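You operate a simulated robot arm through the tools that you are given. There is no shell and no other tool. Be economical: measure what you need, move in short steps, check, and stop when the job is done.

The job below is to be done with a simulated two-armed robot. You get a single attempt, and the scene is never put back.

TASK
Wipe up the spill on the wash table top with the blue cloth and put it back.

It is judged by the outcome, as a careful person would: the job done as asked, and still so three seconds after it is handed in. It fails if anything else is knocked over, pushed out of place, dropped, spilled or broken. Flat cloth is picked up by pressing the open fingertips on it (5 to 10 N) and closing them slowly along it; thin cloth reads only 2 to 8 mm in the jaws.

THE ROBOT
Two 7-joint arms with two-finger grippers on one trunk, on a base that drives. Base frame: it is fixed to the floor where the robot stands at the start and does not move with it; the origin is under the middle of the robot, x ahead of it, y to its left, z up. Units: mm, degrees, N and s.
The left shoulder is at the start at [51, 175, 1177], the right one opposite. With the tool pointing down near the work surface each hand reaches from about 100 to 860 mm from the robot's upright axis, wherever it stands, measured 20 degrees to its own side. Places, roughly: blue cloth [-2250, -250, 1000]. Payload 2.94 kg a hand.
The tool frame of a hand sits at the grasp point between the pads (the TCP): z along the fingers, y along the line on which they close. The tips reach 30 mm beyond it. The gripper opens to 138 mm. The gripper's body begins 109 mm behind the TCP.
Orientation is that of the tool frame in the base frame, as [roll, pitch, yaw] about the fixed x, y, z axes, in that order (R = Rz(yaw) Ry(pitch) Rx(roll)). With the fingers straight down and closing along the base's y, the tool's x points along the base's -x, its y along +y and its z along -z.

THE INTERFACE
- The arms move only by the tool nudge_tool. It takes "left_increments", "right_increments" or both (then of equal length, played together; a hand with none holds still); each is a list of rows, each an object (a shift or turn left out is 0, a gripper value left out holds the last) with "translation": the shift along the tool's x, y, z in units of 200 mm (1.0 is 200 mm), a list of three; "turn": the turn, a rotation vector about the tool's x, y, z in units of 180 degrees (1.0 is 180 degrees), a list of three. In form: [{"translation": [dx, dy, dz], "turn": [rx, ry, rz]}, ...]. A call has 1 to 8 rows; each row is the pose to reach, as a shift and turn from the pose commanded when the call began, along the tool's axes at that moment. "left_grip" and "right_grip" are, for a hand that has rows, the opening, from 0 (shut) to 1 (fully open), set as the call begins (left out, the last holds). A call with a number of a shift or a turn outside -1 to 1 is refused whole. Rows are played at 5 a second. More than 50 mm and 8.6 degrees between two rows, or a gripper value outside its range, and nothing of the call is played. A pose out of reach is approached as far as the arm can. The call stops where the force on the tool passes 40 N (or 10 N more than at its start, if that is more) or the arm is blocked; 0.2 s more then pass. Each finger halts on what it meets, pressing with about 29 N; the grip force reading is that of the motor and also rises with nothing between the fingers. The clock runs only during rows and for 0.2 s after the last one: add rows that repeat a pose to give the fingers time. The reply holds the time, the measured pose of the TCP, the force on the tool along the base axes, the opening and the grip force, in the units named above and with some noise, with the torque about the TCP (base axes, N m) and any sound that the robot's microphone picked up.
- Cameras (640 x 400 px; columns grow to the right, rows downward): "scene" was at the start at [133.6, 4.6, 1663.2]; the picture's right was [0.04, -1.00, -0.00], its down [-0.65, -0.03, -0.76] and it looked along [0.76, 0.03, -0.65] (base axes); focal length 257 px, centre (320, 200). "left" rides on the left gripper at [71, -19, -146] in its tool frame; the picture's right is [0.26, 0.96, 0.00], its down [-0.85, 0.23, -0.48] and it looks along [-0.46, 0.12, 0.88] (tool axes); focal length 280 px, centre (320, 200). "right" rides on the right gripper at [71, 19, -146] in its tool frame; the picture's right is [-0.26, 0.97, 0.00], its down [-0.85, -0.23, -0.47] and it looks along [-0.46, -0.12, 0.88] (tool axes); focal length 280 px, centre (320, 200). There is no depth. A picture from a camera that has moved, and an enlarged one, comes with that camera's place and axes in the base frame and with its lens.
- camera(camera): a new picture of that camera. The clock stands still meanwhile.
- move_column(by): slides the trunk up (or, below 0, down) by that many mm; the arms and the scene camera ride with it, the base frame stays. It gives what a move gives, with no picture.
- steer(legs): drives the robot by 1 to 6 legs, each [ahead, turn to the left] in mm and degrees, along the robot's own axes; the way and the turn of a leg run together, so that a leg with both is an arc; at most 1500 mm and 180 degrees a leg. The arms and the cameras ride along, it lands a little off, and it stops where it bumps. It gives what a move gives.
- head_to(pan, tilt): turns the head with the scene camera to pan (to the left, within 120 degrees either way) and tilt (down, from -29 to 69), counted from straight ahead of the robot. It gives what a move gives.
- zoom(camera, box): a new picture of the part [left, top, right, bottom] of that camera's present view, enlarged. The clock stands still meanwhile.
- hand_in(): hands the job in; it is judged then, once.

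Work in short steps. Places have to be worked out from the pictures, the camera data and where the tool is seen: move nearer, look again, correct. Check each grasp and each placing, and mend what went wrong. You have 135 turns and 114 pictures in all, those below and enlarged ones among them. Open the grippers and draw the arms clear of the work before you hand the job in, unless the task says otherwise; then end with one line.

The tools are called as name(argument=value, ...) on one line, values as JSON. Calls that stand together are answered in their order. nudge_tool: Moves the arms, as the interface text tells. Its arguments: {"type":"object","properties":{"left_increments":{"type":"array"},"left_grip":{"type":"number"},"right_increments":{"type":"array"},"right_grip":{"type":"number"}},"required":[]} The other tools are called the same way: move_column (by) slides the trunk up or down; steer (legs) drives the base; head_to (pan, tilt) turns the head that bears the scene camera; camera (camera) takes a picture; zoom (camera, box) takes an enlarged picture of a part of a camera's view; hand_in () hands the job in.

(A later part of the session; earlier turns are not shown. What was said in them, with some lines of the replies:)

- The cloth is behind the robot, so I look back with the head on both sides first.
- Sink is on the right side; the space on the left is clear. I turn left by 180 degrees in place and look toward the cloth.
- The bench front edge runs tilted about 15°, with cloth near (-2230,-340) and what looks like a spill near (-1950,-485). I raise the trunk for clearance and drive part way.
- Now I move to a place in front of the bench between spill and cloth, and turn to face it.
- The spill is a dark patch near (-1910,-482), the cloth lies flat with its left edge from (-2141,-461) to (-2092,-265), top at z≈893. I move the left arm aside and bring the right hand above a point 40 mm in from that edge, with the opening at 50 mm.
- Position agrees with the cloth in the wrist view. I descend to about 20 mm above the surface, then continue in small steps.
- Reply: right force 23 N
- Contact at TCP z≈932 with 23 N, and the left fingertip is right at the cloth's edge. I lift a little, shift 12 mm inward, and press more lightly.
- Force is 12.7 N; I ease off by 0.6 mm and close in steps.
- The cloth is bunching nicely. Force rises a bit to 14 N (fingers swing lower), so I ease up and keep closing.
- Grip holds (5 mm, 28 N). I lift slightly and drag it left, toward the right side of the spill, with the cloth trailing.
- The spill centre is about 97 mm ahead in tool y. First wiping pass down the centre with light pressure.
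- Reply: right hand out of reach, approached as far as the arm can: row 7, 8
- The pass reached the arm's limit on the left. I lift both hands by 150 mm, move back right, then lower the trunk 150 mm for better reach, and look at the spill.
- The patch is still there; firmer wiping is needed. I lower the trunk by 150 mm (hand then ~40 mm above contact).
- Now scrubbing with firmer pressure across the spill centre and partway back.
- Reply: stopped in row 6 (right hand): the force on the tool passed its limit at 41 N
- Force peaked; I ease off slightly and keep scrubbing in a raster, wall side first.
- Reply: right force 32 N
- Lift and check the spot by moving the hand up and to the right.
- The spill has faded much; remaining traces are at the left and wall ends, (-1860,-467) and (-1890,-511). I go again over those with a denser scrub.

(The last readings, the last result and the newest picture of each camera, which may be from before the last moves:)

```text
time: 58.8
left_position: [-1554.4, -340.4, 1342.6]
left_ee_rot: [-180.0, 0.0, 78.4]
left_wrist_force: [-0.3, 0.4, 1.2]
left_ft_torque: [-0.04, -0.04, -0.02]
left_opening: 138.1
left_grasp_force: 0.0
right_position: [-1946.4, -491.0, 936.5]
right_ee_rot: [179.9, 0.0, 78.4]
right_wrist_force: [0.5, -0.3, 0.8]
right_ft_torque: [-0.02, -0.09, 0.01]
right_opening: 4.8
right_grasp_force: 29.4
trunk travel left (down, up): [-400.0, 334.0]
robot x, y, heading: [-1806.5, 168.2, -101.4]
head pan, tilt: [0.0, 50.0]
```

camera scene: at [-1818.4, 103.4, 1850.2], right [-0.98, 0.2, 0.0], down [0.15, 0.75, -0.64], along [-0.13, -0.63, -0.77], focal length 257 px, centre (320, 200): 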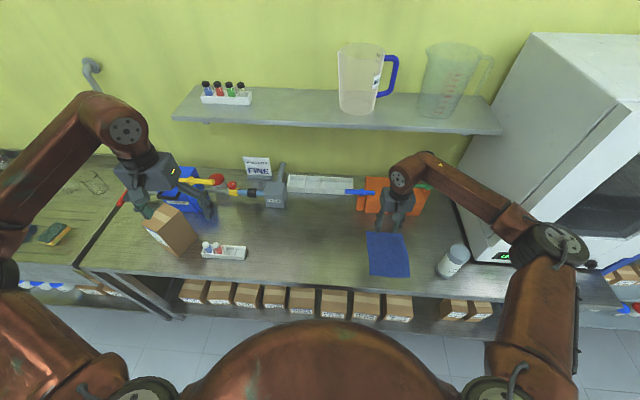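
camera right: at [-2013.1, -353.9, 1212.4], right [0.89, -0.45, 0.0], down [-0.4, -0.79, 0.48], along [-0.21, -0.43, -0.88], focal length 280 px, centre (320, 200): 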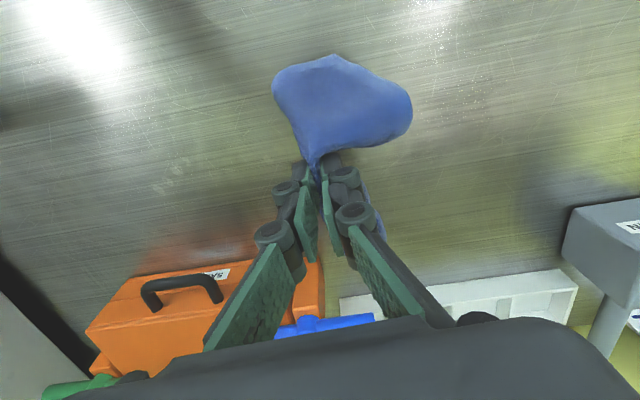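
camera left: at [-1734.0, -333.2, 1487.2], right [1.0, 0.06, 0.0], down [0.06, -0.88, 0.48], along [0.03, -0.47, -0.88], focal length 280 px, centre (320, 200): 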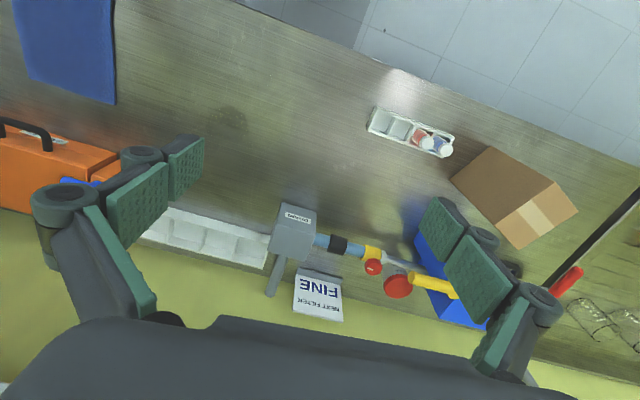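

The force is too light (z 936); I press about 4 mm deeper and repeat over the area.

nudge_tool(right_increments=[{"translation": [-0.08, 0.0, 0.02]}, {"translation": [-0.08, 0.15, 0.021]}, {"translation": [-0.08, 0.3, 0.021]}, {"translation": [-0.08, 0.42, 0.021]}, {"translation": [0, 0.45, 0.021]}, {"translation": [0, 0.3, 0.021]}, {"translation": [0, 0.15, 0.021]}, {"translation": [0, 0, 0.021]}])

nudge_tool(right_increments=[{"translation": [0.08, 0.0, 0]}, {"translation": [0.08, 0.15, 0]}, {"translation": [0.08, 0.3, 0]}, {"translation": [0.08, 0.45, 0]}, {"translation": [0.15, 0.47, 0]}, {"translation": [0.15, 0.3, 0]}, {"translation": [0.15, 0.15, 0]}, {"translation": [0.15, 0.05, 0]}])

nudge_tool(right_increments=[{"translation": [-0.05, 0.12, 0]}, {"translation": [-0.15, 0.25, 0]}, {"translation": [-0.25, 0.37, 0]}, {"translation": [-0.32, 0.3, 0]}, {"translation": [-0.2, 0.22, 0]}, {"translation": [-0.08, 0.42, 0]}, {"translation": [-0.02, 0.42, 0]}, {"translation": [-0.02, 0.42, 0]}])

```text
time: 60.6
left_position: [-1555.3, -339.5, 1344.2]
left_ee_rot: [180.0, 0.1, 78.4]
left_wrist_force: [-0.8, 0.3, 0.1]
left_ft_torque: [-0.01, -0.07, 0.0]
left_opening: 137.8
left_grasp_force: 0.0
right_position: [-1946.1, -487.1, 933.2]
right_ee_rot: [179.7, 0.2, 78.4]
right_wrist_force: [1.0, -1.1, 4.9]
right_ft_torque: [-0.04, -0.1, -0.03]
right_opening: 4.9
right_grasp_force: 29.3
trunk travel left (down, up): [-400.0, 334.0]
robot x, y, heading: [-1804.2, 169.3, -101.4]
head pan, tilt: [0.0, 50.0]
```

```text
time: 62.4
left_position: [-1553.6, -338.9, 1343.9]
left_ee_rot: [-179.9, 0.1, 78.5]
left_wrist_force: [-1.1, -0.8, 1.2]
left_ft_torque: [0.02, -0.07, -0.01]
left_opening: 138.0
left_grasp_force: 0.1
right_position: [-1931.5, -461.9, 933.3]
right_ee_rot: [179.9, 0.2, 78.4]
right_wrist_force: [3.6, -0.7, 11.9]
right_ft_torque: [0.0, -0.15, -0.03]
right_opening: 4.6
right_grasp_force: 28.8
trunk travel left (down, up): [-400.0, 334.0]
robot x, y, heading: [-1805.2, 167.5, -101.5]
head pan, tilt: [0.0, 50.0]
```

```text
time: 64.2
left_position: [-1552.7, -340.8, 1342.2]
left_ee_rot: [-179.9, 0.0, 78.4]
left_wrist_force: [0.9, 0.1, 0.0]
left_ft_torque: [0.0, 0.02, 0.01]
left_opening: 137.6
left_grasp_force: 0.0
right_position: [-1848.7, -483.3, 933.6]
right_ee_rot: [-180.0, 0.0, 78.3]
right_wrist_force: [-1.6, 0.2, 3.3]
right_ft_torque: [0.0, 0.01, 0.04]
right_opening: 4.9
right_grasp_force: 28.8
trunk travel left (down, up): [-400.0, 334.0]
robot x, y, heading: [-1807.1, 165.3, -101.6]
head pan, tilt: [0.0, 50.0]
```

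Lift away to the right and inspect.

nudge_tool(right_increments=[{"translation": [0, 0, -0.2]}, {"translation": [0, -0.12, -0.4]}, {"translation": [0, -0.3, -0.55]}, {"translation": [0.05, -0.5, -0.65]}, {"translation": [0.1, -0.7, -0.7]}, {"translation": [0.1, -0.9, -0.7]}, {"translation": [0.1, -1.0, -0.7]}, {"translation": [0.1, -1.0, -0.7]}])

zoom(camera="scene", box=[260, 200, 360, 262])

zoom(camera="right", box=[380, 20, 580, 170])

```text
time: 66.0
left_position: [-1554.5, -340.6, 1342.1]
left_ee_rot: [-180.0, -0.1, 78.4]
left_wrist_force: [0.7, 0.3, 0.5]
left_ft_torque: [0.03, -0.01, 0.01]
left_opening: 138.3
left_grasp_force: 0.1
right_position: [-2038.8, -426.4, 1073.4]
right_ee_rot: [-180.0, 0.1, 78.3]
right_wrist_force: [-0.3, 0.0, -0.3]
right_ft_torque: [-0.02, -0.08, -0.02]
right_opening: 4.6
right_grasp_force: 28.5
trunk travel left (down, up): [-400.0, 334.0]
robot x, y, heading: [-1806.0, 166.4, -101.5]
head pan, tilt: [0.0, 50.0]
```

```text
6.40 times, centred on (310, 231) of scene
camera zoom: at [-1824.8, 67.9, 1700.3], right [-0.98, 0.2, 0.0], down [0.15, 0.75, -0.64], along [-0.13, -0.63, -0.77], focal length 1642 px, centre (384, 2)
```

zoom: 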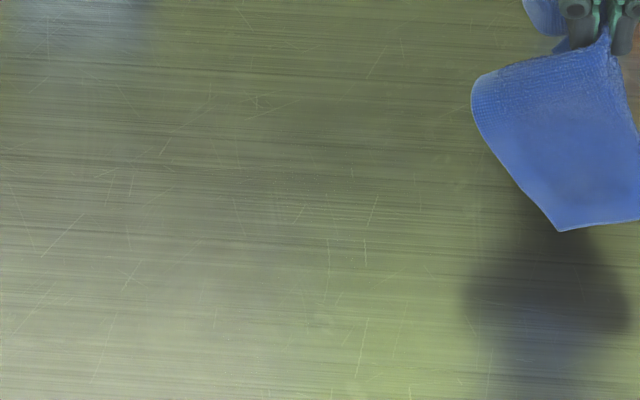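

```text
2.67 times, centred on (480, 95) of right
camera zoom: at [-2005.8, -361.1, 1218.6], right [0.89, -0.45, 0.0], down [-0.4, -0.78, 0.48], along [-0.21, -0.43, -0.88], focal length 748 px, centre (-107, 480)
```

zoom: 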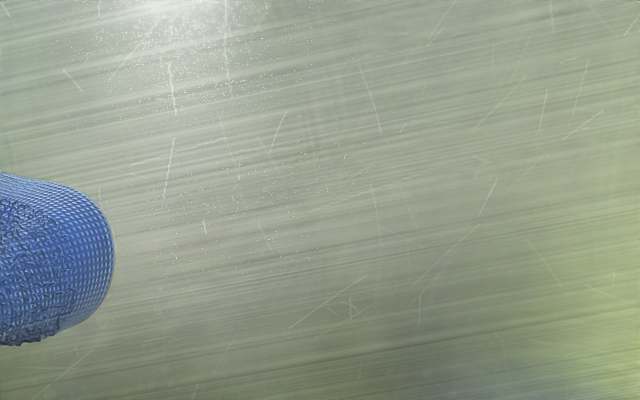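

It looks clean, at most a very faint shade. One more firm pass to be sure, before putting the cloth back.

nudge_tool(right_increments=[{"translation": [-0.08, 0.1, 0.15]}, {"translation": [-0.16, 0.2, 0.3]}, {"translation": [-0.24, 0.3, 0.45]}, {"translation": [-0.3, 0.38, 0.6]}, {"translation": [-0.32, 0.42, 0.68]}, {"translation": [-0.32, 0.5, 0.71]}, {"translation": [-0.32, 0.65, 0.71]}, {"translation": [-0.32, 0.8, 0.71]}])

nudge_tool(right_increments=[{"translation": [0.06, 0.05, 0]}, {"translation": [0.06, -0.1, 0]}, {"translation": [0.06, -0.25, 0]}, {"translation": [0.06, -0.36, 0]}, {"translation": [0.14, -0.36, 0]}, {"translation": [0.14, -0.2, 0]}, {"translation": [0.14, -0.05, 0]}, {"translation": [0.14, 0.08, 0]}])

nudge_tool(right_increments=[{"translation": [0.08, 0, 0]}, {"translation": [0.08, -0.15, 0]}, {"translation": [0.08, -0.3, 0]}, {"translation": [0.08, -0.42, 0]}, {"translation": [0.16, -0.42, 0]}, {"translation": [0.16, -0.28, 0]}, {"translation": [0.16, -0.13, 0]}, {"translation": [0.16, 0.0, 0]}])

nudge_tool(right_increments=[{"translation": [0, 0, -0.2]}, {"translation": [0, -0.12, -0.4]}, {"translation": [0, -0.3, -0.55]}, {"translation": [0.0, -0.5, -0.65]}, {"translation": [0.0, -0.7, -0.7]}, {"translation": [0.0, -0.9, -0.8]}, {"translation": [0.0, -1.0, -0.8]}, {"translation": [0.0, -1.0, -0.8]}])

zoom(camera="scene", box=[260, 200, 360, 262])

camera(camera="right")

camera(camera="scene")

```text
time: 67.8
left_position: [-1553.6, -339.1, 1344.0]
left_ee_rot: [180.0, 0.1, 78.4]
left_wrist_force: [0.4, 0.4, 0.0]
left_ft_torque: [0.03, 0.01, 0.03]
left_opening: 138.0
left_grasp_force: 0.1
right_position: [-1893.8, -516.2, 933.3]
right_ee_rot: [179.8, 0.2, 78.3]
right_wrist_force: [-3.9, 1.8, 18.1]
right_ft_torque: [0.02, 0.18, 0.0]
right_opening: 4.6
right_grasp_force: 28.8
trunk travel left (down, up): [-400.0, 334.0]
robot x, y, heading: [-1806.3, 166.6, -101.4]
head pan, tilt: [0.0, 50.0]
```

```text
time: 69.6
left_position: [-1553.1, -337.0, 1343.4]
left_ee_rot: [179.9, 0.1, 78.3]
left_wrist_force: [0.3, -0.3, 0.0]
left_ft_torque: [0.06, 0.02, 0.02]
left_opening: 138.0
left_grasp_force: 0.1
right_position: [-1875.6, -493.2, 931.5]
right_ee_rot: [-180.0, 0.2, 78.3]
right_wrist_force: [-11.3, 4.8, 36.7]
right_ft_torque: [0.16, 0.4, 0.01]
right_opening: 4.8
right_grasp_force: 28.4
trunk travel left (down, up): [-400.0, 334.0]
robot x, y, heading: [-1809.0, 167.2, -101.6]
head pan, tilt: [0.0, 50.0]
```

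```text
time: 71.4
left_position: [-1554.7, -338.6, 1343.4]
left_ee_rot: [-180.0, 0.0, 78.4]
left_wrist_force: [1.1, -0.6, 0.6]
left_ft_torque: [0.02, 0.05, 0.02]
left_opening: 138.2
left_grasp_force: 0.0
right_position: [-1868.8, -461.8, 930.3]
right_ee_rot: [180.0, 0.1, 78.4]
right_wrist_force: [-9.9, 2.8, 32.7]
right_ft_torque: [0.13, 0.4, 0.01]
right_opening: 4.7
right_grasp_force: 29.3
trunk travel left (down, up): [-400.0, 334.0]
robot x, y, heading: [-1803.0, 167.6, -101.6]
head pan, tilt: [0.0, 50.0]
```

```text
time: 73.2
left_position: [-1554.0, -339.7, 1343.1]
left_ee_rot: [-180.0, 0.0, 78.4]
left_wrist_force: [-0.1, -0.2, 0.1]
left_ft_torque: [0.01, -0.01, 0.02]
left_opening: 138.1
left_grasp_force: 0.0
right_position: [-2062.2, -421.4, 1092.8]
right_ee_rot: [179.9, 0.0, 78.5]
right_wrist_force: [0.1, 0.0, -0.3]
right_ft_torque: [0.01, 0.0, 0.03]
right_opening: 4.8
right_grasp_force: 29.5
trunk travel left (down, up): [-400.0, 334.0]
robot x, y, heading: [-1804.8, 164.8, -101.3]
head pan, tilt: [0.0, 50.0]
```

```text
6.40 times, centred on (310, 231) of scene
camera zoom: at [-1824.7, 68.4, 1700.3], right [-0.98, 0.2, 0.0], down [0.15, 0.75, -0.64], along [-0.13, -0.63, -0.77], focal length 1642 px, centre (384, 2)
```

zoom: 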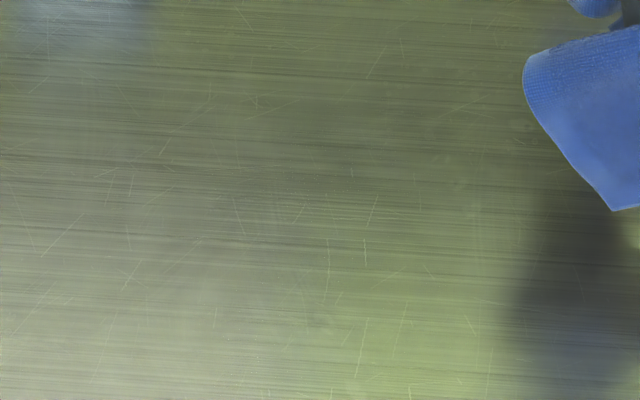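

```text
78 pictures are left
camera right: at [-2030.6, -356.0, 1236.3], right [0.89, -0.45, 0.0], down [-0.4, -0.78, 0.48], along [-0.21, -0.43, -0.88], focal length 280 px, centre (320, 200)
```

right: 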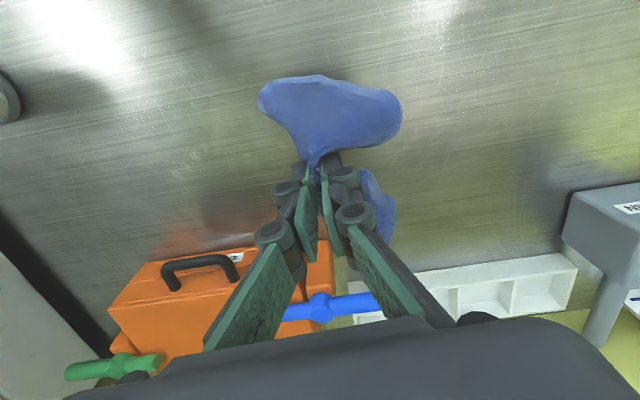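

```text
77 pictures are left
camera scene: at [-1824.7, 68.4, 1700.3], right [-0.98, 0.2, 0.0], down [0.15, 0.75, -0.64], along [-0.13, -0.63, -0.77], focal length 257 px, centre (320, 200)
```

scene: 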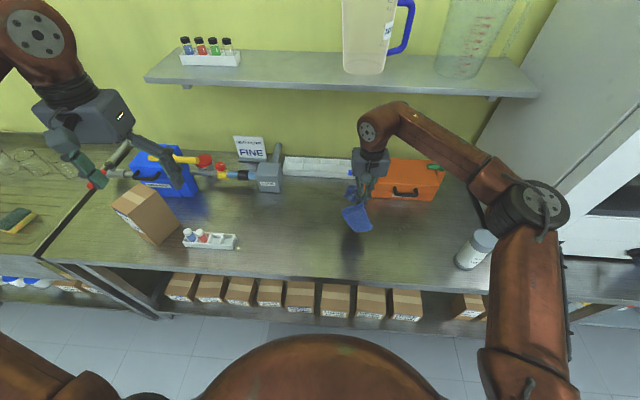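

The table is clean. Now I carry the cloth to the right of its place, so I can lay it by touching its free end down and drawing leftwards.

nudge_tool(right_increments=[{"translation": [0.04, -0.18, 0]}, {"translation": [0.08, -0.36, 0]}, {"translation": [0.12, -0.54, 0]}, {"translation": [0.16, -0.72, 0]}, {"translation": [0.2, -0.9, 0]}, {"translation": [0.22, -0.98, 0]}])

nudge_tool(right_increments=[{"translation": [0.03, -0.12, 0.0]}, {"translation": [0.045, -0.22, 0.08]}, {"translation": [0.045, -0.22, 0.2]}, {"translation": [0.045, -0.22, 0.35]}, {"translation": [0.045, -0.22, 0.5]}, {"translation": [0.045, -0.22, 0.5]}])

camera(camera="right")

zoom(camera="scene", box=[300, 150, 520, 290])

```text
time: 74.6
left_position: [-1553.7, -340.7, 1342.4]
left_ee_rot: [-180.0, 0.0, 78.4]
left_wrist_force: [0.2, -0.3, 0.8]
left_ft_torque: [-0.02, -0.05, 0.02]
left_opening: 138.1
left_grasp_force: 0.1
right_position: [-2248.9, -338.7, 1089.5]
right_ee_rot: [179.9, 0.2, 78.3]
right_wrist_force: [0.6, 0.5, 0.0]
right_ft_torque: [0.01, -0.05, -0.01]
right_opening: 4.8
right_grasp_force: 28.4
trunk travel left (down, up): [-400.0, 334.0]
robot x, y, heading: [-1807.4, 167.2, -101.2]
head pan, tilt: [0.0, 50.0]
```

```text
time: 76.0
left_position: [-1554.6, -340.0, 1342.2]
left_ee_rot: [180.0, 0.0, 78.4]
left_wrist_force: [0.0, 0.3, 0.5]
left_ft_torque: [-0.04, 0.0, -0.01]
left_opening: 137.9
left_grasp_force: 0.0
right_position: [-2289.5, -318.9, 991.5]
right_ee_rot: [180.0, 0.0, 78.4]
right_wrist_force: [-0.2, -0.4, 0.1]
right_ft_torque: [0.01, -0.06, 0.01]
right_opening: 4.7
right_grasp_force: 29.2
trunk travel left (down, up): [-400.0, 334.0]
robot x, y, heading: [-1805.7, 168.2, -101.4]
head pan, tilt: [0.0, 50.0]
```

```text
76 pictures are left
camera right: at [-2255.9, -255.4, 1136.4], right [0.89, -0.45, 0.0], down [-0.4, -0.78, 0.48], along [-0.21, -0.43, -0.88], focal length 280 px, centre (320, 200)
```

right: 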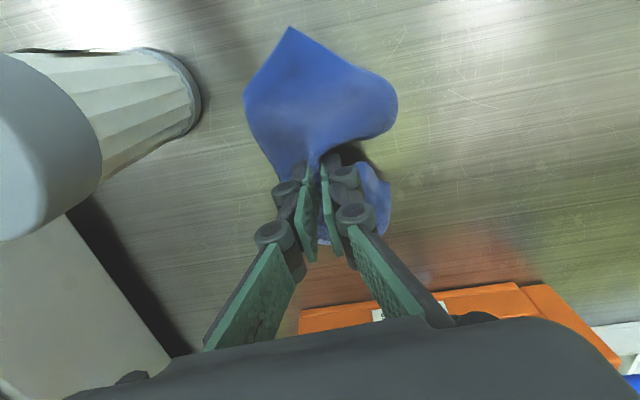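

```text
2.86 times, centred on (410, 220) of scene
camera zoom: at [-1825.4, 68.8, 1700.4], right [-0.98, 0.2, 0.0], down [0.15, 0.75, -0.64], along [-0.13, -0.63, -0.77], focal length 733 px, centre (63, 143)
```

zoom: 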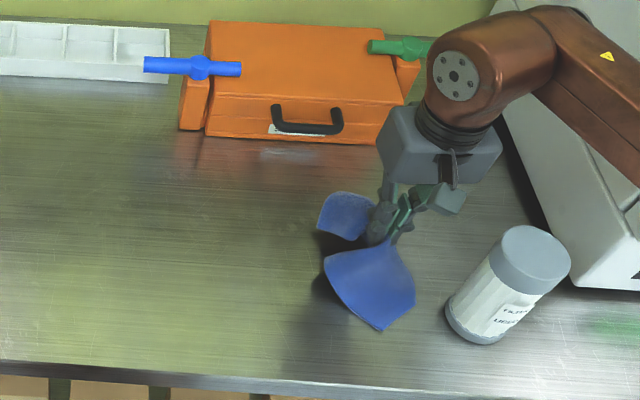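

The cloth drapes with flaps front and back. I lower and draw left slowly to spread it behind the hand.

nudge_tool(right_increments=[{"translation": [0, 0.0, 0.1]}, {"translation": [0, 0.0, 0.18]}, {"translation": [0, 0.1, 0.2]}, {"translation": [-0.01, 0.21, 0.22]}, {"translation": [-0.02, 0.32, 0.24]}, {"translation": [-0.02, 0.43, 0.25]}, {"translation": [-0.03, 0.54, 0.26]}, {"translation": [-0.03, 0.635, 0.27]}])

camera(camera="right")

zoom(camera="scene", box=[300, 150, 520, 290])

```text
time: 77.8
left_position: [-1554.1, -340.8, 1342.7]
left_ee_rot: [-180.0, 0.0, 78.5]
left_wrist_force: [0.6, 0.1, 0.6]
left_ft_torque: [-0.01, -0.01, 0.05]
left_opening: 138.0
left_grasp_force: 0.0
right_position: [-2165.3, -355.0, 939.1]
right_ee_rot: [179.9, 0.0, 78.3]
right_wrist_force: [-0.3, 0.2, -0.5]
right_ft_torque: [0.0, -0.07, -0.01]
right_opening: 4.6
right_grasp_force: 29.2
trunk travel left (down, up): [-400.0, 334.0]
robot x, y, heading: [-1807.1, 167.2, -101.7]
head pan, tilt: [0.0, 50.0]
```

```text
74 pictures are left
camera right: at [-2132.8, -289.0, 1084.3], right [0.89, -0.45, 0.0], down [-0.4, -0.78, 0.48], along [-0.21, -0.43, -0.88], focal length 280 px, centre (320, 200)
```

right: 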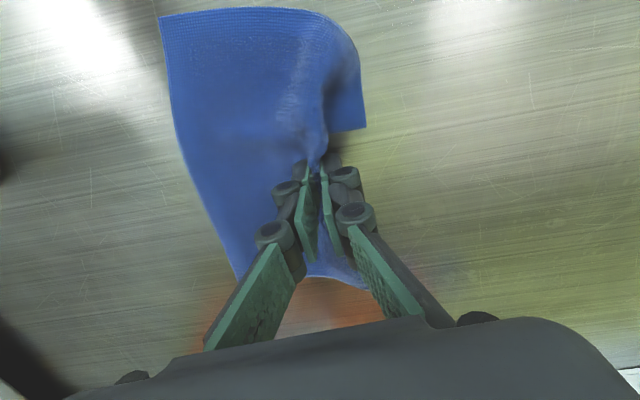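

```text
2.86 times, centred on (410, 220) of scene
camera zoom: at [-1824.8, 68.0, 1700.3], right [-0.98, 0.2, 0.0], down [0.15, 0.75, -0.64], along [-0.13, -0.63, -0.77], focal length 733 px, centre (63, 143)
```

zoom: 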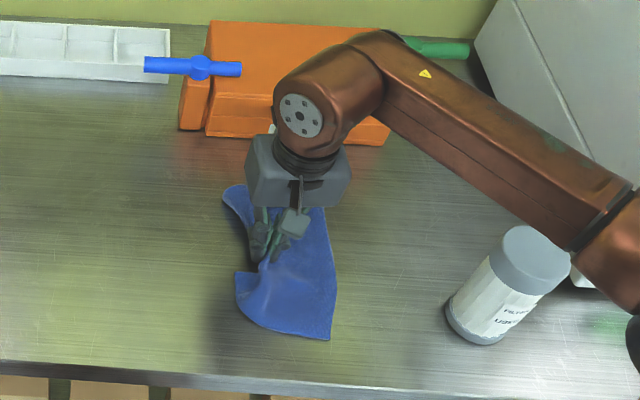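

Laid well, only about 25 mm left of its old place. I redo the laying: lift, shift right, draw left ending 28 mm further right.

nudge_tool(right_increments=[{"translation": [0, 0, -0.2]}, {"translation": [0, -0.02, -0.42]}, {"translation": [0, -0.2, -0.5]}, {"translation": [0, -0.4, -0.5]}, {"translation": [0, -0.6, -0.5]}, {"translation": [0, -0.69, -0.45]}, {"translation": [0, -0.69, -0.3]}, {"translation": [0, -0.69, -0.25]}])

nudge_tool(right_increments=[{"translation": [0, 0.0, 0.1]}, {"translation": [0, 0.0, 0.16]}, {"translation": [0, 0.09, 0.18]}, {"translation": [0, 0.19, 0.2]}, {"translation": [0, 0.29, 0.22]}, {"translation": [0, 0.39, 0.23]}, {"translation": [0, 0.47, 0.24]}, {"translation": [0, 0.55, 0.255]}])

camera(camera="right")

zoom(camera="scene", box=[300, 150, 520, 290])

```text
time: 79.6
left_position: [-1554.6, -340.5, 1343.1]
left_ee_rot: [-180.0, 0.0, 78.4]
left_wrist_force: [0.4, 0.8, 0.0]
left_ft_torque: [0.0, 0.0, 0.02]
left_opening: 138.0
left_grasp_force: 0.1
right_position: [-2299.8, -326.1, 985.1]
right_ee_rot: [179.9, 0.0, 78.4]
right_wrist_force: [-0.4, 0.2, -0.5]
right_ft_torque: [0.0, -0.02, 0.03]
right_opening: 4.6
right_grasp_force: 29.3
trunk travel left (down, up): [-400.0, 334.0]
robot x, y, heading: [-1806.5, 164.2, -101.4]
head pan, tilt: [0.0, 50.0]
```

```text
time: 81.4
left_position: [-1553.0, -340.9, 1342.4]
left_ee_rot: [-179.9, 0.0, 78.4]
left_wrist_force: [0.6, -0.5, 0.7]
left_ft_torque: [0.01, -0.03, 0.0]
left_opening: 138.1
left_grasp_force: 0.1
right_position: [-2191.6, -349.0, 935.9]
right_ee_rot: [180.0, 0.1, 78.4]
right_wrist_force: [-0.6, 0.8, 2.0]
right_ft_torque: [0.07, 0.0, 0.03]
right_opening: 4.7
right_grasp_force: 29.1
trunk travel left (down, up): [-400.0, 334.0]
robot x, y, heading: [-1809.0, 165.2, -101.6]
head pan, tilt: [0.0, 50.0]
```

```text
72 pictures are left
camera right: at [-2158.9, -283.5, 1080.8], right [0.89, -0.45, 0.0], down [-0.4, -0.78, 0.48], along [-0.21, -0.43, -0.88], focal length 280 px, centre (320, 200)
```

right: 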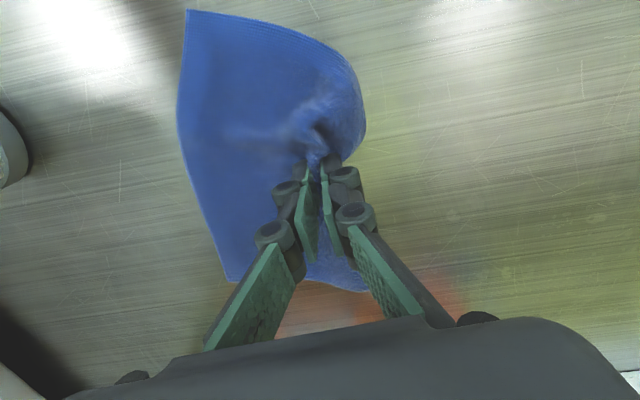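

```text
2.86 times, centred on (410, 220) of scene
camera zoom: at [-1824.8, 68.2, 1700.4], right [-0.98, 0.2, 0.0], down [0.15, 0.75, -0.64], along [-0.13, -0.63, -0.77], focal length 733 px, centre (63, 143)
```

zoom: 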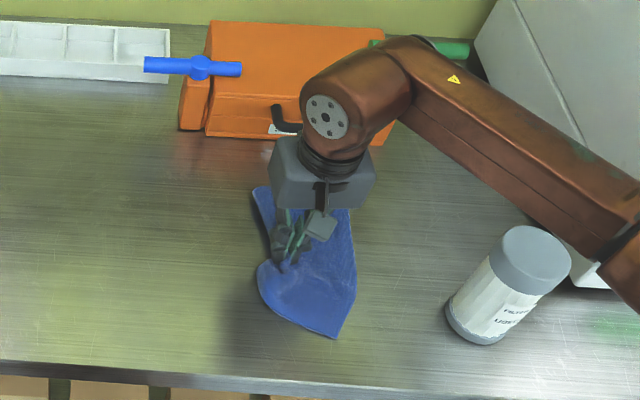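

The front-left corner is tucked under this time. I redo it with a longer draw, starting about 15 mm further right (still clear of the canister).

nudge_tool(right_increments=[{"translation": [0, 0, -0.2]}, {"translation": [0, -0.02, -0.42]}, {"translation": [0, -0.2, -0.55]}, {"translation": [0, -0.4, -0.55]}, {"translation": [0, -0.6, -0.55]}, {"translation": [0, -0.65, -0.45]}, {"translation": [0, -0.65, -0.3]}, {"translation": [0, -0.65, -0.27]}])

camera(camera="right")

zoom(camera="scene", box=[300, 150, 520, 290])

```text
time: 83.2
left_position: [-1554.3, -340.0, 1343.5]
left_ee_rot: [180.0, 0.0, 78.3]
left_wrist_force: [-0.6, 0.4, 0.3]
left_ft_torque: [0.01, -0.01, 0.0]
left_opening: 138.0
left_grasp_force: 0.0
right_position: [-2320.0, -322.8, 989.5]
right_ee_rot: [180.0, 0.2, 78.3]
right_wrist_force: [-0.1, -0.3, -0.4]
right_ft_torque: [0.01, -0.03, 0.01]
right_opening: 4.6
right_grasp_force: 29.0
trunk travel left (down, up): [-400.0, 334.0]
robot x, y, heading: [-1808.0, 165.6, -101.5]
head pan, tilt: [0.0, 50.0]
```

```text
70 pictures are left
camera right: at [-2287.3, -256.9, 1134.5], right [0.89, -0.45, 0.0], down [-0.4, -0.78, 0.48], along [-0.21, -0.43, -0.88], focal length 280 px, centre (320, 200)
```

right: 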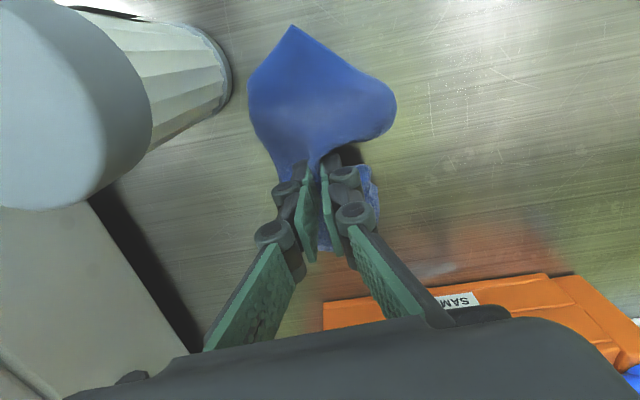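

```text
2.86 times, centred on (410, 220) of scene
camera zoom: at [-1825.3, 68.4, 1700.4], right [-0.98, 0.2, 0.0], down [0.15, 0.75, -0.64], along [-0.13, -0.63, -0.77], focal length 733 px, centre (63, 143)
```

zoom: 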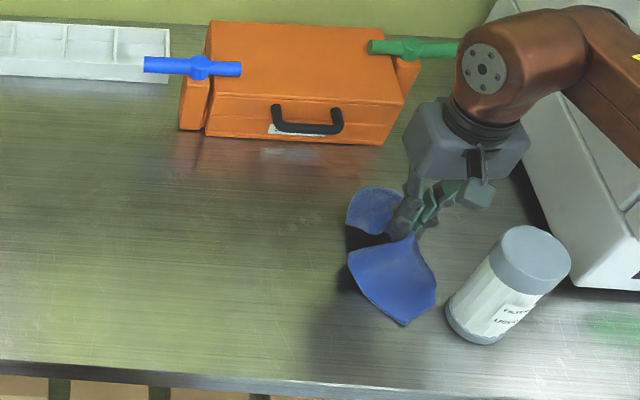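

Clear of the canister. Now lay, drawing left 135 mm with gentle lowering.

nudge_tool(right_increments=[{"translation": [0, 0.0, 0.1]}, {"translation": [0, 0.04, 0.18]}, {"translation": [0, 0.15, 0.2]}, {"translation": [0, 0.26, 0.21]}, {"translation": [0, 0.37, 0.22]}, {"translation": [0, 0.48, 0.23]}, {"translation": [0, 0.59, 0.24]}, {"translation": [0, 0.69, 0.255]}])

camera(camera="right")

zoom(camera="scene", box=[300, 150, 520, 290])

```text
time: 85.0
left_position: [-1553.6, -341.8, 1341.8]
left_ee_rot: [179.9, -0.1, 78.5]
left_wrist_force: [0.6, -0.2, 0.2]
left_ft_torque: [0.0, 0.0, -0.01]
left_opening: 138.1
left_grasp_force: 0.0
right_position: [-2184.6, -351.2, 938.7]
right_ee_rot: [180.0, 0.1, 78.3]
right_wrist_force: [-0.1, -0.3, 1.0]
right_ft_torque: [-0.01, -0.02, 0.03]
right_opening: 5.1
right_grasp_force: 28.7
trunk travel left (down, up): [-400.0, 334.0]
robot x, y, heading: [-1806.4, 165.5, -101.7]
head pan, tilt: [0.0, 50.0]
```

```text
68 pictures are left
camera right: at [-2151.8, -286.1, 1083.2], right [0.89, -0.45, 0.0], down [-0.4, -0.78, 0.48], along [-0.21, -0.43, -0.88], focal length 280 px, centre (320, 200)
```

right: 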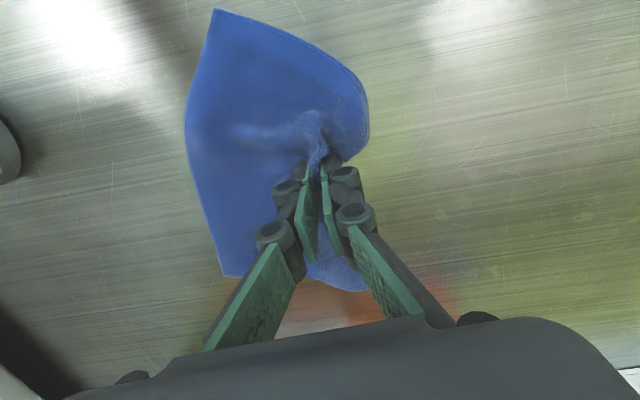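

```text
2.86 times, centred on (410, 220) of scene
camera zoom: at [-1824.8, 68.1, 1700.3], right [-0.98, 0.2, 0.0], down [0.15, 0.75, -0.64], along [-0.13, -0.63, -0.77], focal length 733 px, centre (63, 143)
```

zoom: 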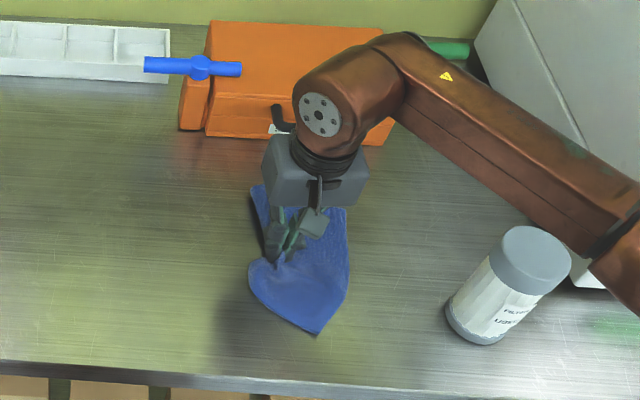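

The front-left corner is still tucked. I raise the pinch a bit, go slightly left, then set down while moving right so that flap lands outward.

nudge_tool(right_increments=[{"translation": [0, 0.05, -0.15]}, {"translation": [0, 0.12, -0.3]}, {"translation": [0, 0.2, -0.3]}, {"translation": [0, 0.2, -0.2]}, {"translation": [0, 0.12, -0.12]}, {"translation": [0, 0.05, -0.06]}, {"translation": [0, -0.03, 0]}, {"translation": [0, -0.05, 0.01]}])

camera(camera="right")

zoom(camera="scene", box=[300, 150, 520, 290])

```text
time: 86.8
left_position: [-1553.9, -340.2, 1343.6]
left_ee_rot: [179.9, 0.1, 78.3]
left_wrist_force: [-0.1, 0.9, 0.3]
left_ft_torque: [0.0, 0.05, 0.01]
left_opening: 137.7
left_grasp_force: 0.0
right_position: [-2195.2, -348.4, 937.5]
right_ee_rot: [179.8, 0.1, 78.4]
right_wrist_force: [0.5, -0.9, 3.3]
right_ft_torque: [-0.01, -0.06, 0.01]
right_opening: 4.5
right_grasp_force: 28.6
trunk travel left (down, up): [-400.0, 334.0]
robot x, y, heading: [-1809.2, 166.7, -101.4]
head pan, tilt: [0.0, 50.0]
```

```text
66 pictures are left
camera right: at [-2162.2, -282.5, 1083.2], right [0.89, -0.45, 0.0], down [-0.4, -0.78, 0.48], along [-0.21, -0.43, -0.88], focal length 280 px, centre (320, 200)
```

right: 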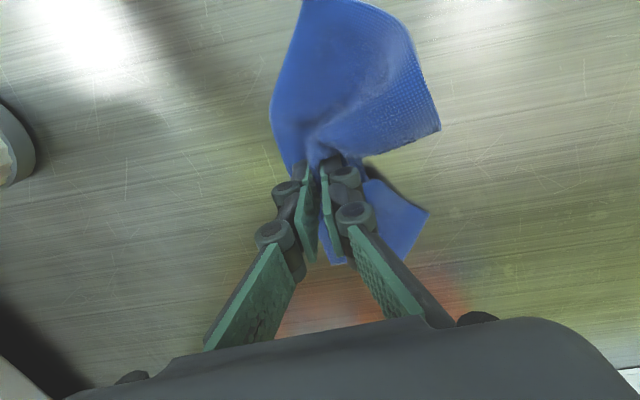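

```text
2.86 times, centred on (410, 220) of scene
camera zoom: at [-1824.5, 68.4, 1700.4], right [-0.98, 0.2, 0.0], down [0.15, 0.75, -0.64], along [-0.13, -0.63, -0.77], focal length 733 px, centre (63, 143)
```

zoom: 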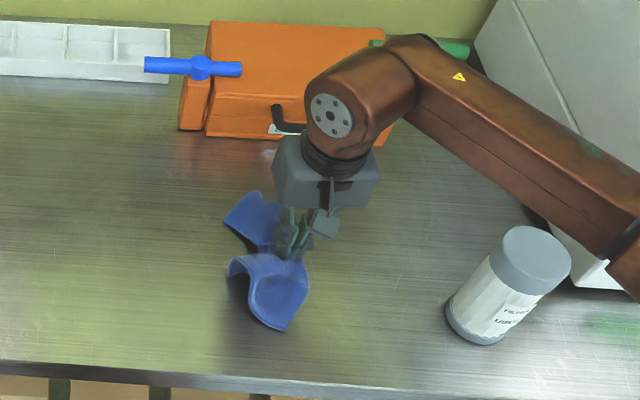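

Now both flaps are leftward with the right side tucked. I combine: set down while moving right at the far side, then draw left low.

nudge_tool(right_increments=[{"translation": [0, 0, -0.2]}, {"translation": [0, -0.02, -0.42]}, {"translation": [0, -0.18, -0.5]}, {"translation": [0, -0.34, -0.5]}, {"translation": [0, -0.44, -0.38]}, {"translation": [0, -0.5, -0.22]}, {"translation": [0, -0.57, -0.1]}, {"translation": [0, -0.63, -0.01]}])

nudge_tool(right_increments=[{"translation": [0, 0.0, 0]}, {"translation": [0, 0.08, 0]}, {"translation": [0, 0.18, 0]}, {"translation": [0, 0.28, 0]}, {"translation": [0, 0.38, 0]}, {"translation": [0, 0.48, 0]}, {"translation": [0, 0.58, 0]}, {"translation": [0, 0.67, 0]}])

camera(camera="right")

zoom(camera="scene", box=[300, 150, 520, 290])

```text
time: 88.6
left_position: [-1553.9, -339.2, 1342.8]
left_ee_rot: [-179.9, 0.0, 78.5]
left_wrist_force: [0.6, 0.3, 0.3]
left_ft_torque: [-0.01, 0.02, -0.01]
left_opening: 138.1
left_grasp_force: 0.0
right_position: [-2319.7, -322.5, 940.4]
right_ee_rot: [179.9, 0.3, 78.4]
right_wrist_force: [1.0, -2.5, 7.3]
right_ft_torque: [-0.06, -0.12, -0.02]
right_opening: 4.5
right_grasp_force: 29.2
trunk travel left (down, up): [-400.0, 334.0]
robot x, y, heading: [-1809.6, 167.7, -101.7]
head pan, tilt: [0.0, 50.0]
```

```text
time: 90.4
left_position: [-1553.3, -341.5, 1342.2]
left_ee_rot: [-180.0, 0.0, 78.4]
left_wrist_force: [0.6, 0.0, 0.5]
left_ft_torque: [0.0, 0.01, 0.03]
left_opening: 138.0
left_grasp_force: 0.1
right_position: [-2185.1, -348.2, 939.1]
right_ee_rot: [180.0, 0.0, 78.4]
right_wrist_force: [-0.2, -0.2, 3.2]
right_ft_torque: [-0.01, -0.02, 0.0]
right_opening: 4.5
right_grasp_force: 29.3
trunk travel left (down, up): [-400.0, 334.0]
robot x, y, heading: [-1806.6, 165.3, -101.3]
head pan, tilt: [0.0, 50.0]
```

```text
64 pictures are left
camera right: at [-2152.9, -283.0, 1084.3], right [0.89, -0.45, 0.0], down [-0.4, -0.78, 0.48], along [-0.21, -0.43, -0.88], focal length 280 px, centre (320, 200)
```

right: 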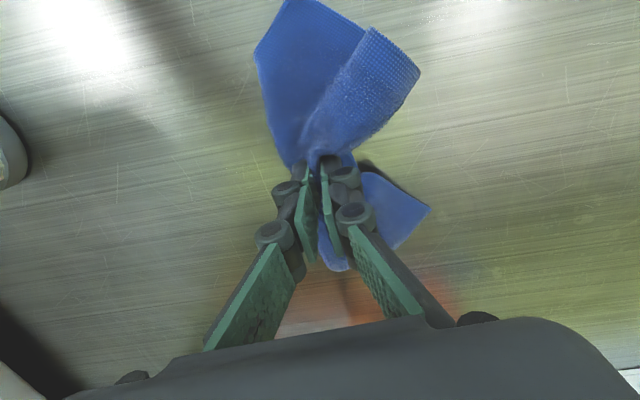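

```text
2.86 times, centred on (410, 220) of scene
camera zoom: at [-1824.7, 68.2, 1700.3], right [-0.98, 0.2, 0.0], down [0.15, 0.75, -0.64], along [-0.13, -0.63, -0.77], focal length 733 px, centre (63, 143)
```

zoom: 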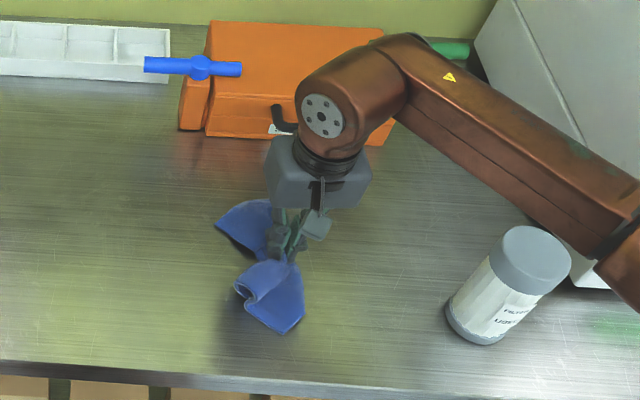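

That folded it double. I lift high so it hangs free, and repeat exactly the first successful laying, offset 25 mm to the right.

nudge_tool(right_increments=[{"translation": [0, 0, -0.2]}, {"translation": [0, 0, -0.42]}, {"translation": [0, 0, -0.64]}, {"translation": [0, -0.1, -0.75]}, {"translation": [0, -0.3, -0.75]}, {"translation": [0, -0.5, -0.75]}, {"translation": [0, -0.65, -0.75]}, {"translation": [0, -0.65, -0.75]}])

nudge_tool(right_increments=[{"translation": [0, 0, 0]}, {"translation": [0, 0, 0.12]}, {"translation": [0, 0, 0.27]}, {"translation": [0, 0, 0.42]}, {"translation": [0, 0, 0.5]}, {"translation": [0, 0, 0.5]}])

camera(camera="right")

zoom(camera="scene", box=[300, 150, 520, 290])

```text
time: 92.2
left_position: [-1554.4, -340.7, 1342.0]
left_ee_rot: [179.9, 0.0, 78.3]
left_wrist_force: [0.4, 0.4, 1.0]
left_ft_torque: [-0.02, 0.0, -0.01]
left_opening: 138.0
left_grasp_force: 0.0
right_position: [-2314.7, -320.3, 1090.9]
right_ee_rot: [179.9, 0.1, 78.4]
right_wrist_force: [-0.6, 0.3, -0.1]
right_ft_torque: [-0.03, -0.03, 0.01]
right_opening: 4.7
right_grasp_force: 29.6
trunk travel left (down, up): [-400.0, 334.0]
robot x, y, heading: [-1805.0, 166.6, -101.9]
head pan, tilt: [0.0, 50.0]
```

```text
time: 93.6
left_position: [-1553.6, -340.8, 1343.2]
left_ee_rot: [-180.0, -0.1, 78.3]
left_wrist_force: [-0.8, 0.3, -0.2]
left_ft_torque: [0.0, -0.02, 0.0]
left_opening: 138.0
left_grasp_force: 0.1
right_position: [-2314.7, -320.2, 986.3]
right_ee_rot: [179.8, 0.1, 78.4]
right_wrist_force: [0.8, -0.1, 0.9]
right_ft_torque: [-0.01, -0.07, 0.04]
right_opening: 4.6
right_grasp_force: 28.1
trunk travel left (down, up): [-400.0, 334.0]
robot x, y, heading: [-1809.1, 165.8, -101.4]
head pan, tilt: [0.0, 50.0]
```

```text
62 pictures are left
camera right: at [-2281.1, -256.1, 1132.3], right [0.89, -0.45, 0.0], down [-0.4, -0.78, 0.48], along [-0.21, -0.43, -0.88], focal length 280 px, centre (320, 200)
```

right: 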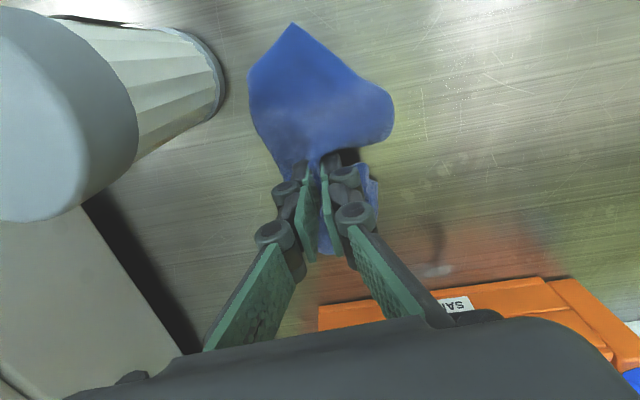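

```text
2.86 times, centred on (410, 220) of scene
camera zoom: at [-1825.3, 68.3, 1700.4], right [-0.98, 0.2, 0.0], down [0.15, 0.75, -0.64], along [-0.13, -0.63, -0.77], focal length 733 px, centre (63, 143)
```

zoom: 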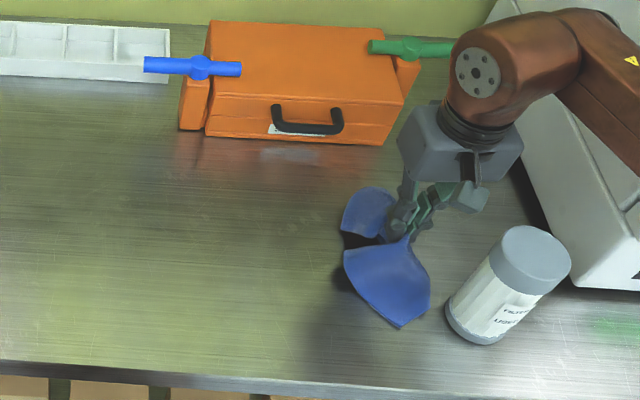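

Same clean hanging state as before. Lay with the first path again.

nudge_tool(right_increments=[{"translation": [0, 0.0, 0.08]}, {"translation": [0, 0.0, 0.16]}, {"translation": [0, 0.1, 0.175]}, {"translation": [-0.01, 0.21, 0.195]}, {"translation": [-0.02, 0.32, 0.215]}, {"translation": [-0.02, 0.43, 0.225]}, {"translation": [-0.03, 0.54, 0.235]}, {"translation": [-0.03, 0.635, 0.245]}])

camera(camera="right")

zoom(camera="scene", box=[300, 150, 520, 290])

```text
time: 95.4
left_position: [-1553.8, -340.8, 1342.7]
left_ee_rot: [-180.0, 0.1, 78.5]
left_wrist_force: [0.1, -0.3, -0.8]
left_ft_torque: [-0.01, -0.01, -0.01]
left_opening: 138.0
left_grasp_force: 0.1
right_position: [-2190.2, -353.0, 940.3]
right_ee_rot: [180.0, 0.1, 78.4]
right_wrist_force: [-0.9, 0.4, 0.6]
right_ft_torque: [0.0, -0.05, -0.02]
right_opening: 4.6
right_grasp_force: 28.7
trunk travel left (down, up): [-400.0, 334.0]
robot x, y, heading: [-1808.7, 168.8, -101.7]
head pan, tilt: [0.0, 50.0]
```

```text
60 pictures are left
camera right: at [-2157.1, -288.8, 1085.5], right [0.89, -0.45, 0.0], down [-0.4, -0.78, 0.48], along [-0.21, -0.43, -0.88], focal length 280 px, centre (320, 200)
```

right: 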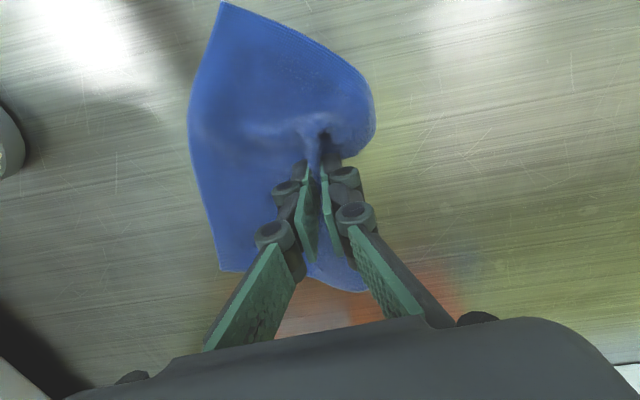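

```text
2.86 times, centred on (410, 220) of scene
camera zoom: at [-1824.8, 68.0, 1700.3], right [-0.98, 0.2, 0.0], down [0.15, 0.75, -0.64], along [-0.13, -0.63, -0.77], focal length 733 px, centre (63, 143)
```

zoom: 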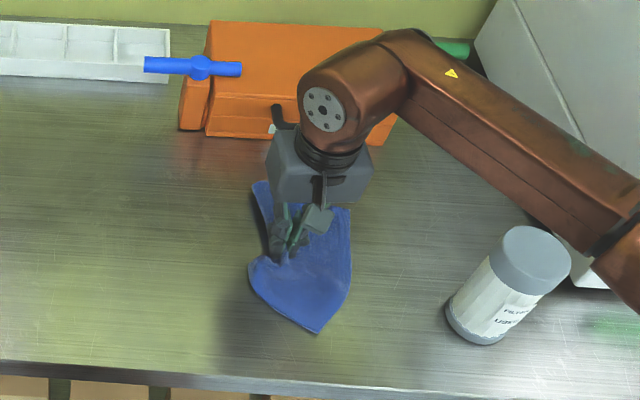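

Footprint and centre match the original place well. I open the fingers in place, which releases the fold, then lift and look.

nudge_tool(right_increments=[{"translation": [0, 0, 0.01]}, {"translation": [0, 0, 0.01]}, {"translation": [0, 0, 0.01]}, {"translation": [0, 0, 0.01]}], right_grip=0.2)

nudge_tool(right_increments=[{"translation": [0, 0, -0.1]}, {"translation": [0, 0, -0.3]}, {"translation": [0, 0, -0.5]}, {"translation": [0, 0, -0.7]}])

camera(camera="right")

zoom(camera="scene", box=[300, 150, 520, 290])

```text
time: 96.4
left_position: [-1553.3, -339.8, 1342.0]
left_ee_rot: [180.0, 0.0, 78.3]
left_wrist_force: [-0.3, 0.2, -0.2]
left_ft_torque: [0.0, 0.01, 0.02]
left_opening: 138.3
left_grasp_force: 0.1
right_position: [-2189.6, -354.0, 937.1]
right_ee_rot: [179.9, 0.0, 78.4]
right_wrist_force: [-0.2, -0.2, 1.8]
right_ft_torque: [0.01, 0.04, 0.0]
right_opening: 26.8
right_grasp_force: 0.1
trunk travel left (down, up): [-400.0, 334.0]
robot x, y, heading: [-1805.9, 165.8, -101.6]
head pan, tilt: [0.0, 50.0]
```

```text
time: 97.4
left_position: [-1554.3, -339.8, 1343.2]
left_ee_rot: [180.0, 0.0, 78.4]
left_wrist_force: [0.5, -0.8, 0.2]
left_ft_torque: [-0.01, 0.02, 0.0]
left_opening: 138.2
left_grasp_force: 0.0
right_position: [-2187.3, -352.3, 1078.8]
right_ee_rot: [-180.0, 0.0, 78.4]
right_wrist_force: [0.6, 0.4, -0.3]
right_ft_torque: [-0.01, 0.01, -0.01]
right_opening: 27.6
right_grasp_force: 0.1
trunk travel left (down, up): [-400.0, 334.0]
robot x, y, heading: [-1808.9, 167.2, -101.3]
head pan, tilt: [0.0, 50.0]
```

```text
58 pictures are left
camera right: at [-2155.3, -287.1, 1222.9], right [0.89, -0.45, 0.0], down [-0.4, -0.78, 0.48], along [-0.21, -0.43, -0.88], focal length 280 px, centre (320, 200)
```

right: 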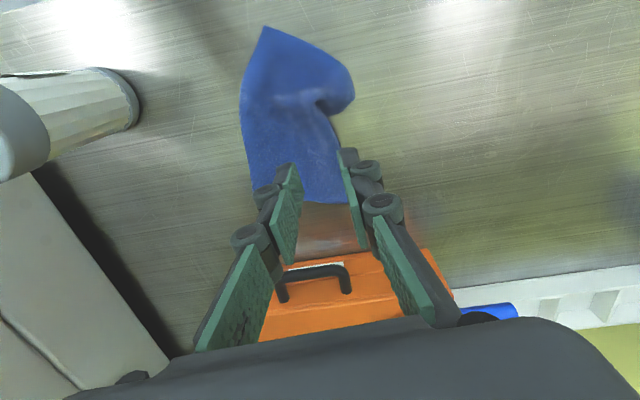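

```text
2.86 times, centred on (410, 220) of scene
camera zoom: at [-1824.7, 68.8, 1700.4], right [-0.98, 0.2, 0.0], down [0.15, 0.75, -0.64], along [-0.13, -0.63, -0.77], focal length 733 px, centre (63, 143)
```

zoom: 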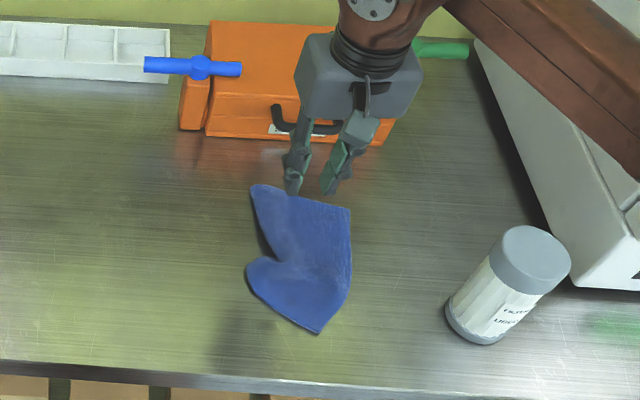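

The cloth lies back in its place, mostly flat, centre within ~25 mm of where it was. I raise and open the right hand clear, and do a last check of the scene.

nudge_tool(right_increments=[{"translation": [0, 0, -0.2]}, {"translation": [0.1, -0.05, -0.4]}, {"translation": [0.25, -0.1, -0.55]}, {"translation": [0.45, -0.15, -0.65]}, {"translation": [0.65, -0.15, -0.7]}, {"translation": [0.8, -0.15, -0.75]}, {"translation": [0.8, -0.15, -0.75]}], right_grip=1)

camera(camera="scene")

zoom(camera="scene", box=[230, 170, 450, 290])

```text
time: 99.0
left_position: [-1553.4, -341.6, 1342.6]
left_ee_rot: [-180.0, 0.0, 78.4]
left_wrist_force: [0.2, -0.7, 0.2]
left_ft_torque: [0.05, -0.01, -0.03]
left_opening: 137.9
left_grasp_force: 0.1
right_position: [-2189.6, -193.1, 1226.7]
right_ee_rot: [179.9, -0.1, 78.4]
right_wrist_force: [0.2, 0.4, -0.7]
right_ft_torque: [0.03, 0.03, 0.0]
right_opening: 137.9
right_grasp_force: 0.0
trunk travel left (down, up): [-400.0, 334.0]
robot x, y, heading: [-1806.6, 168.9, -101.6]
head pan, tilt: [0.0, 50.0]
```

```text
56 pictures are left
camera scene: at [-1825.9, 67.5, 1700.2], right [-0.98, 0.2, 0.0], down [0.15, 0.75, -0.64], along [-0.13, -0.63, -0.77], focal length 257 px, centre (320, 200)
```

scene: 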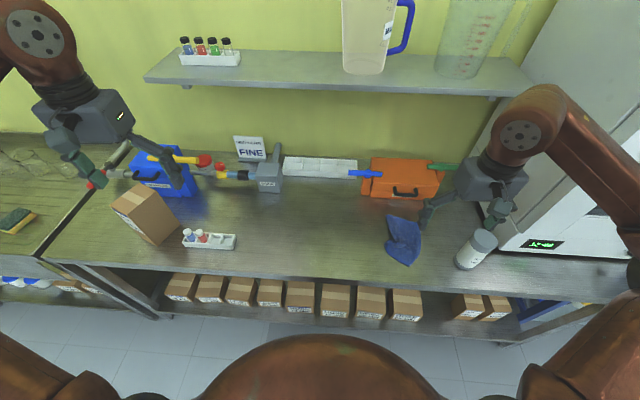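

```text
2.91 times, centred on (340, 230) of scene
camera zoom: at [-1825.9, 67.5, 1700.2], right [-0.98, 0.2, 0.0], down [0.15, 0.75, -0.64], along [-0.13, -0.63, -0.77], focal length 747 px, centre (262, 113)
```

zoom: 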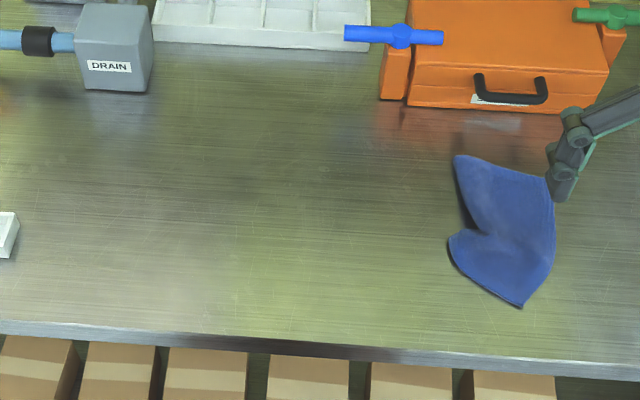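

I check the former spill spot once more in close-up.

zoom(camera="scene", box=[280, 200, 350, 245])

zoom(camera="right", box=[380, 20, 640, 180])

```text
8.89 times, centred on (315, 222) of scene
camera zoom: at [-1825.9, 67.5, 1700.2], right [-0.98, 0.2, 0.0], down [0.15, 0.75, -0.64], along [-0.13, -0.63, -0.77], focal length 2281 px, centre (364, 0)
```

zoom: 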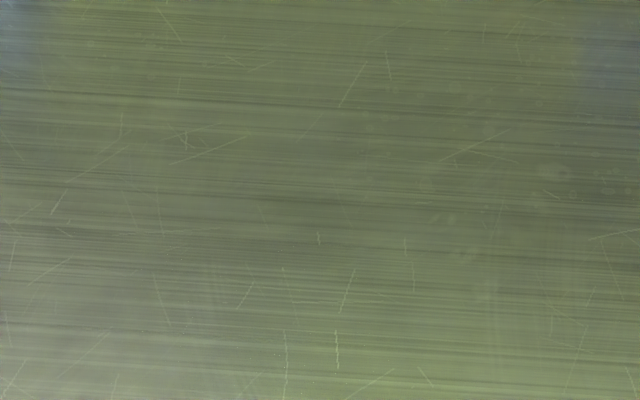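

```text
2.46 times, centred on (510, 100) of right
camera zoom: at [-2156.2, -127.9, 1371.8], right [0.89, -0.45, 0.0], down [-0.4, -0.78, 0.48], along [-0.21, -0.43, -0.88], focal length 690 px, centre (-148, 446)
```

zoom: 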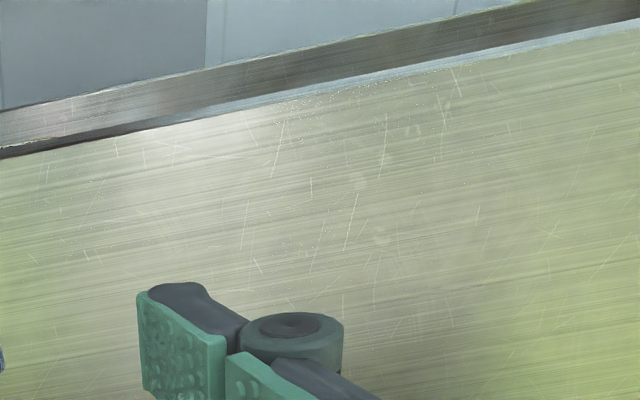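

The spill is gone, the cloth is back in its place, both grippers are open and clear, and everything else is where it was. I hand it in.

hand_in()

```text
The job is handed in.
```

I wiped up the spill and put the blue cloth back within about 25 mm of its original spot, though it isn't fully flat: its left edge, mainly the front-left corner, is tucked under. Close-ups show no trace of the spill, and nothing else on the table looks moved.
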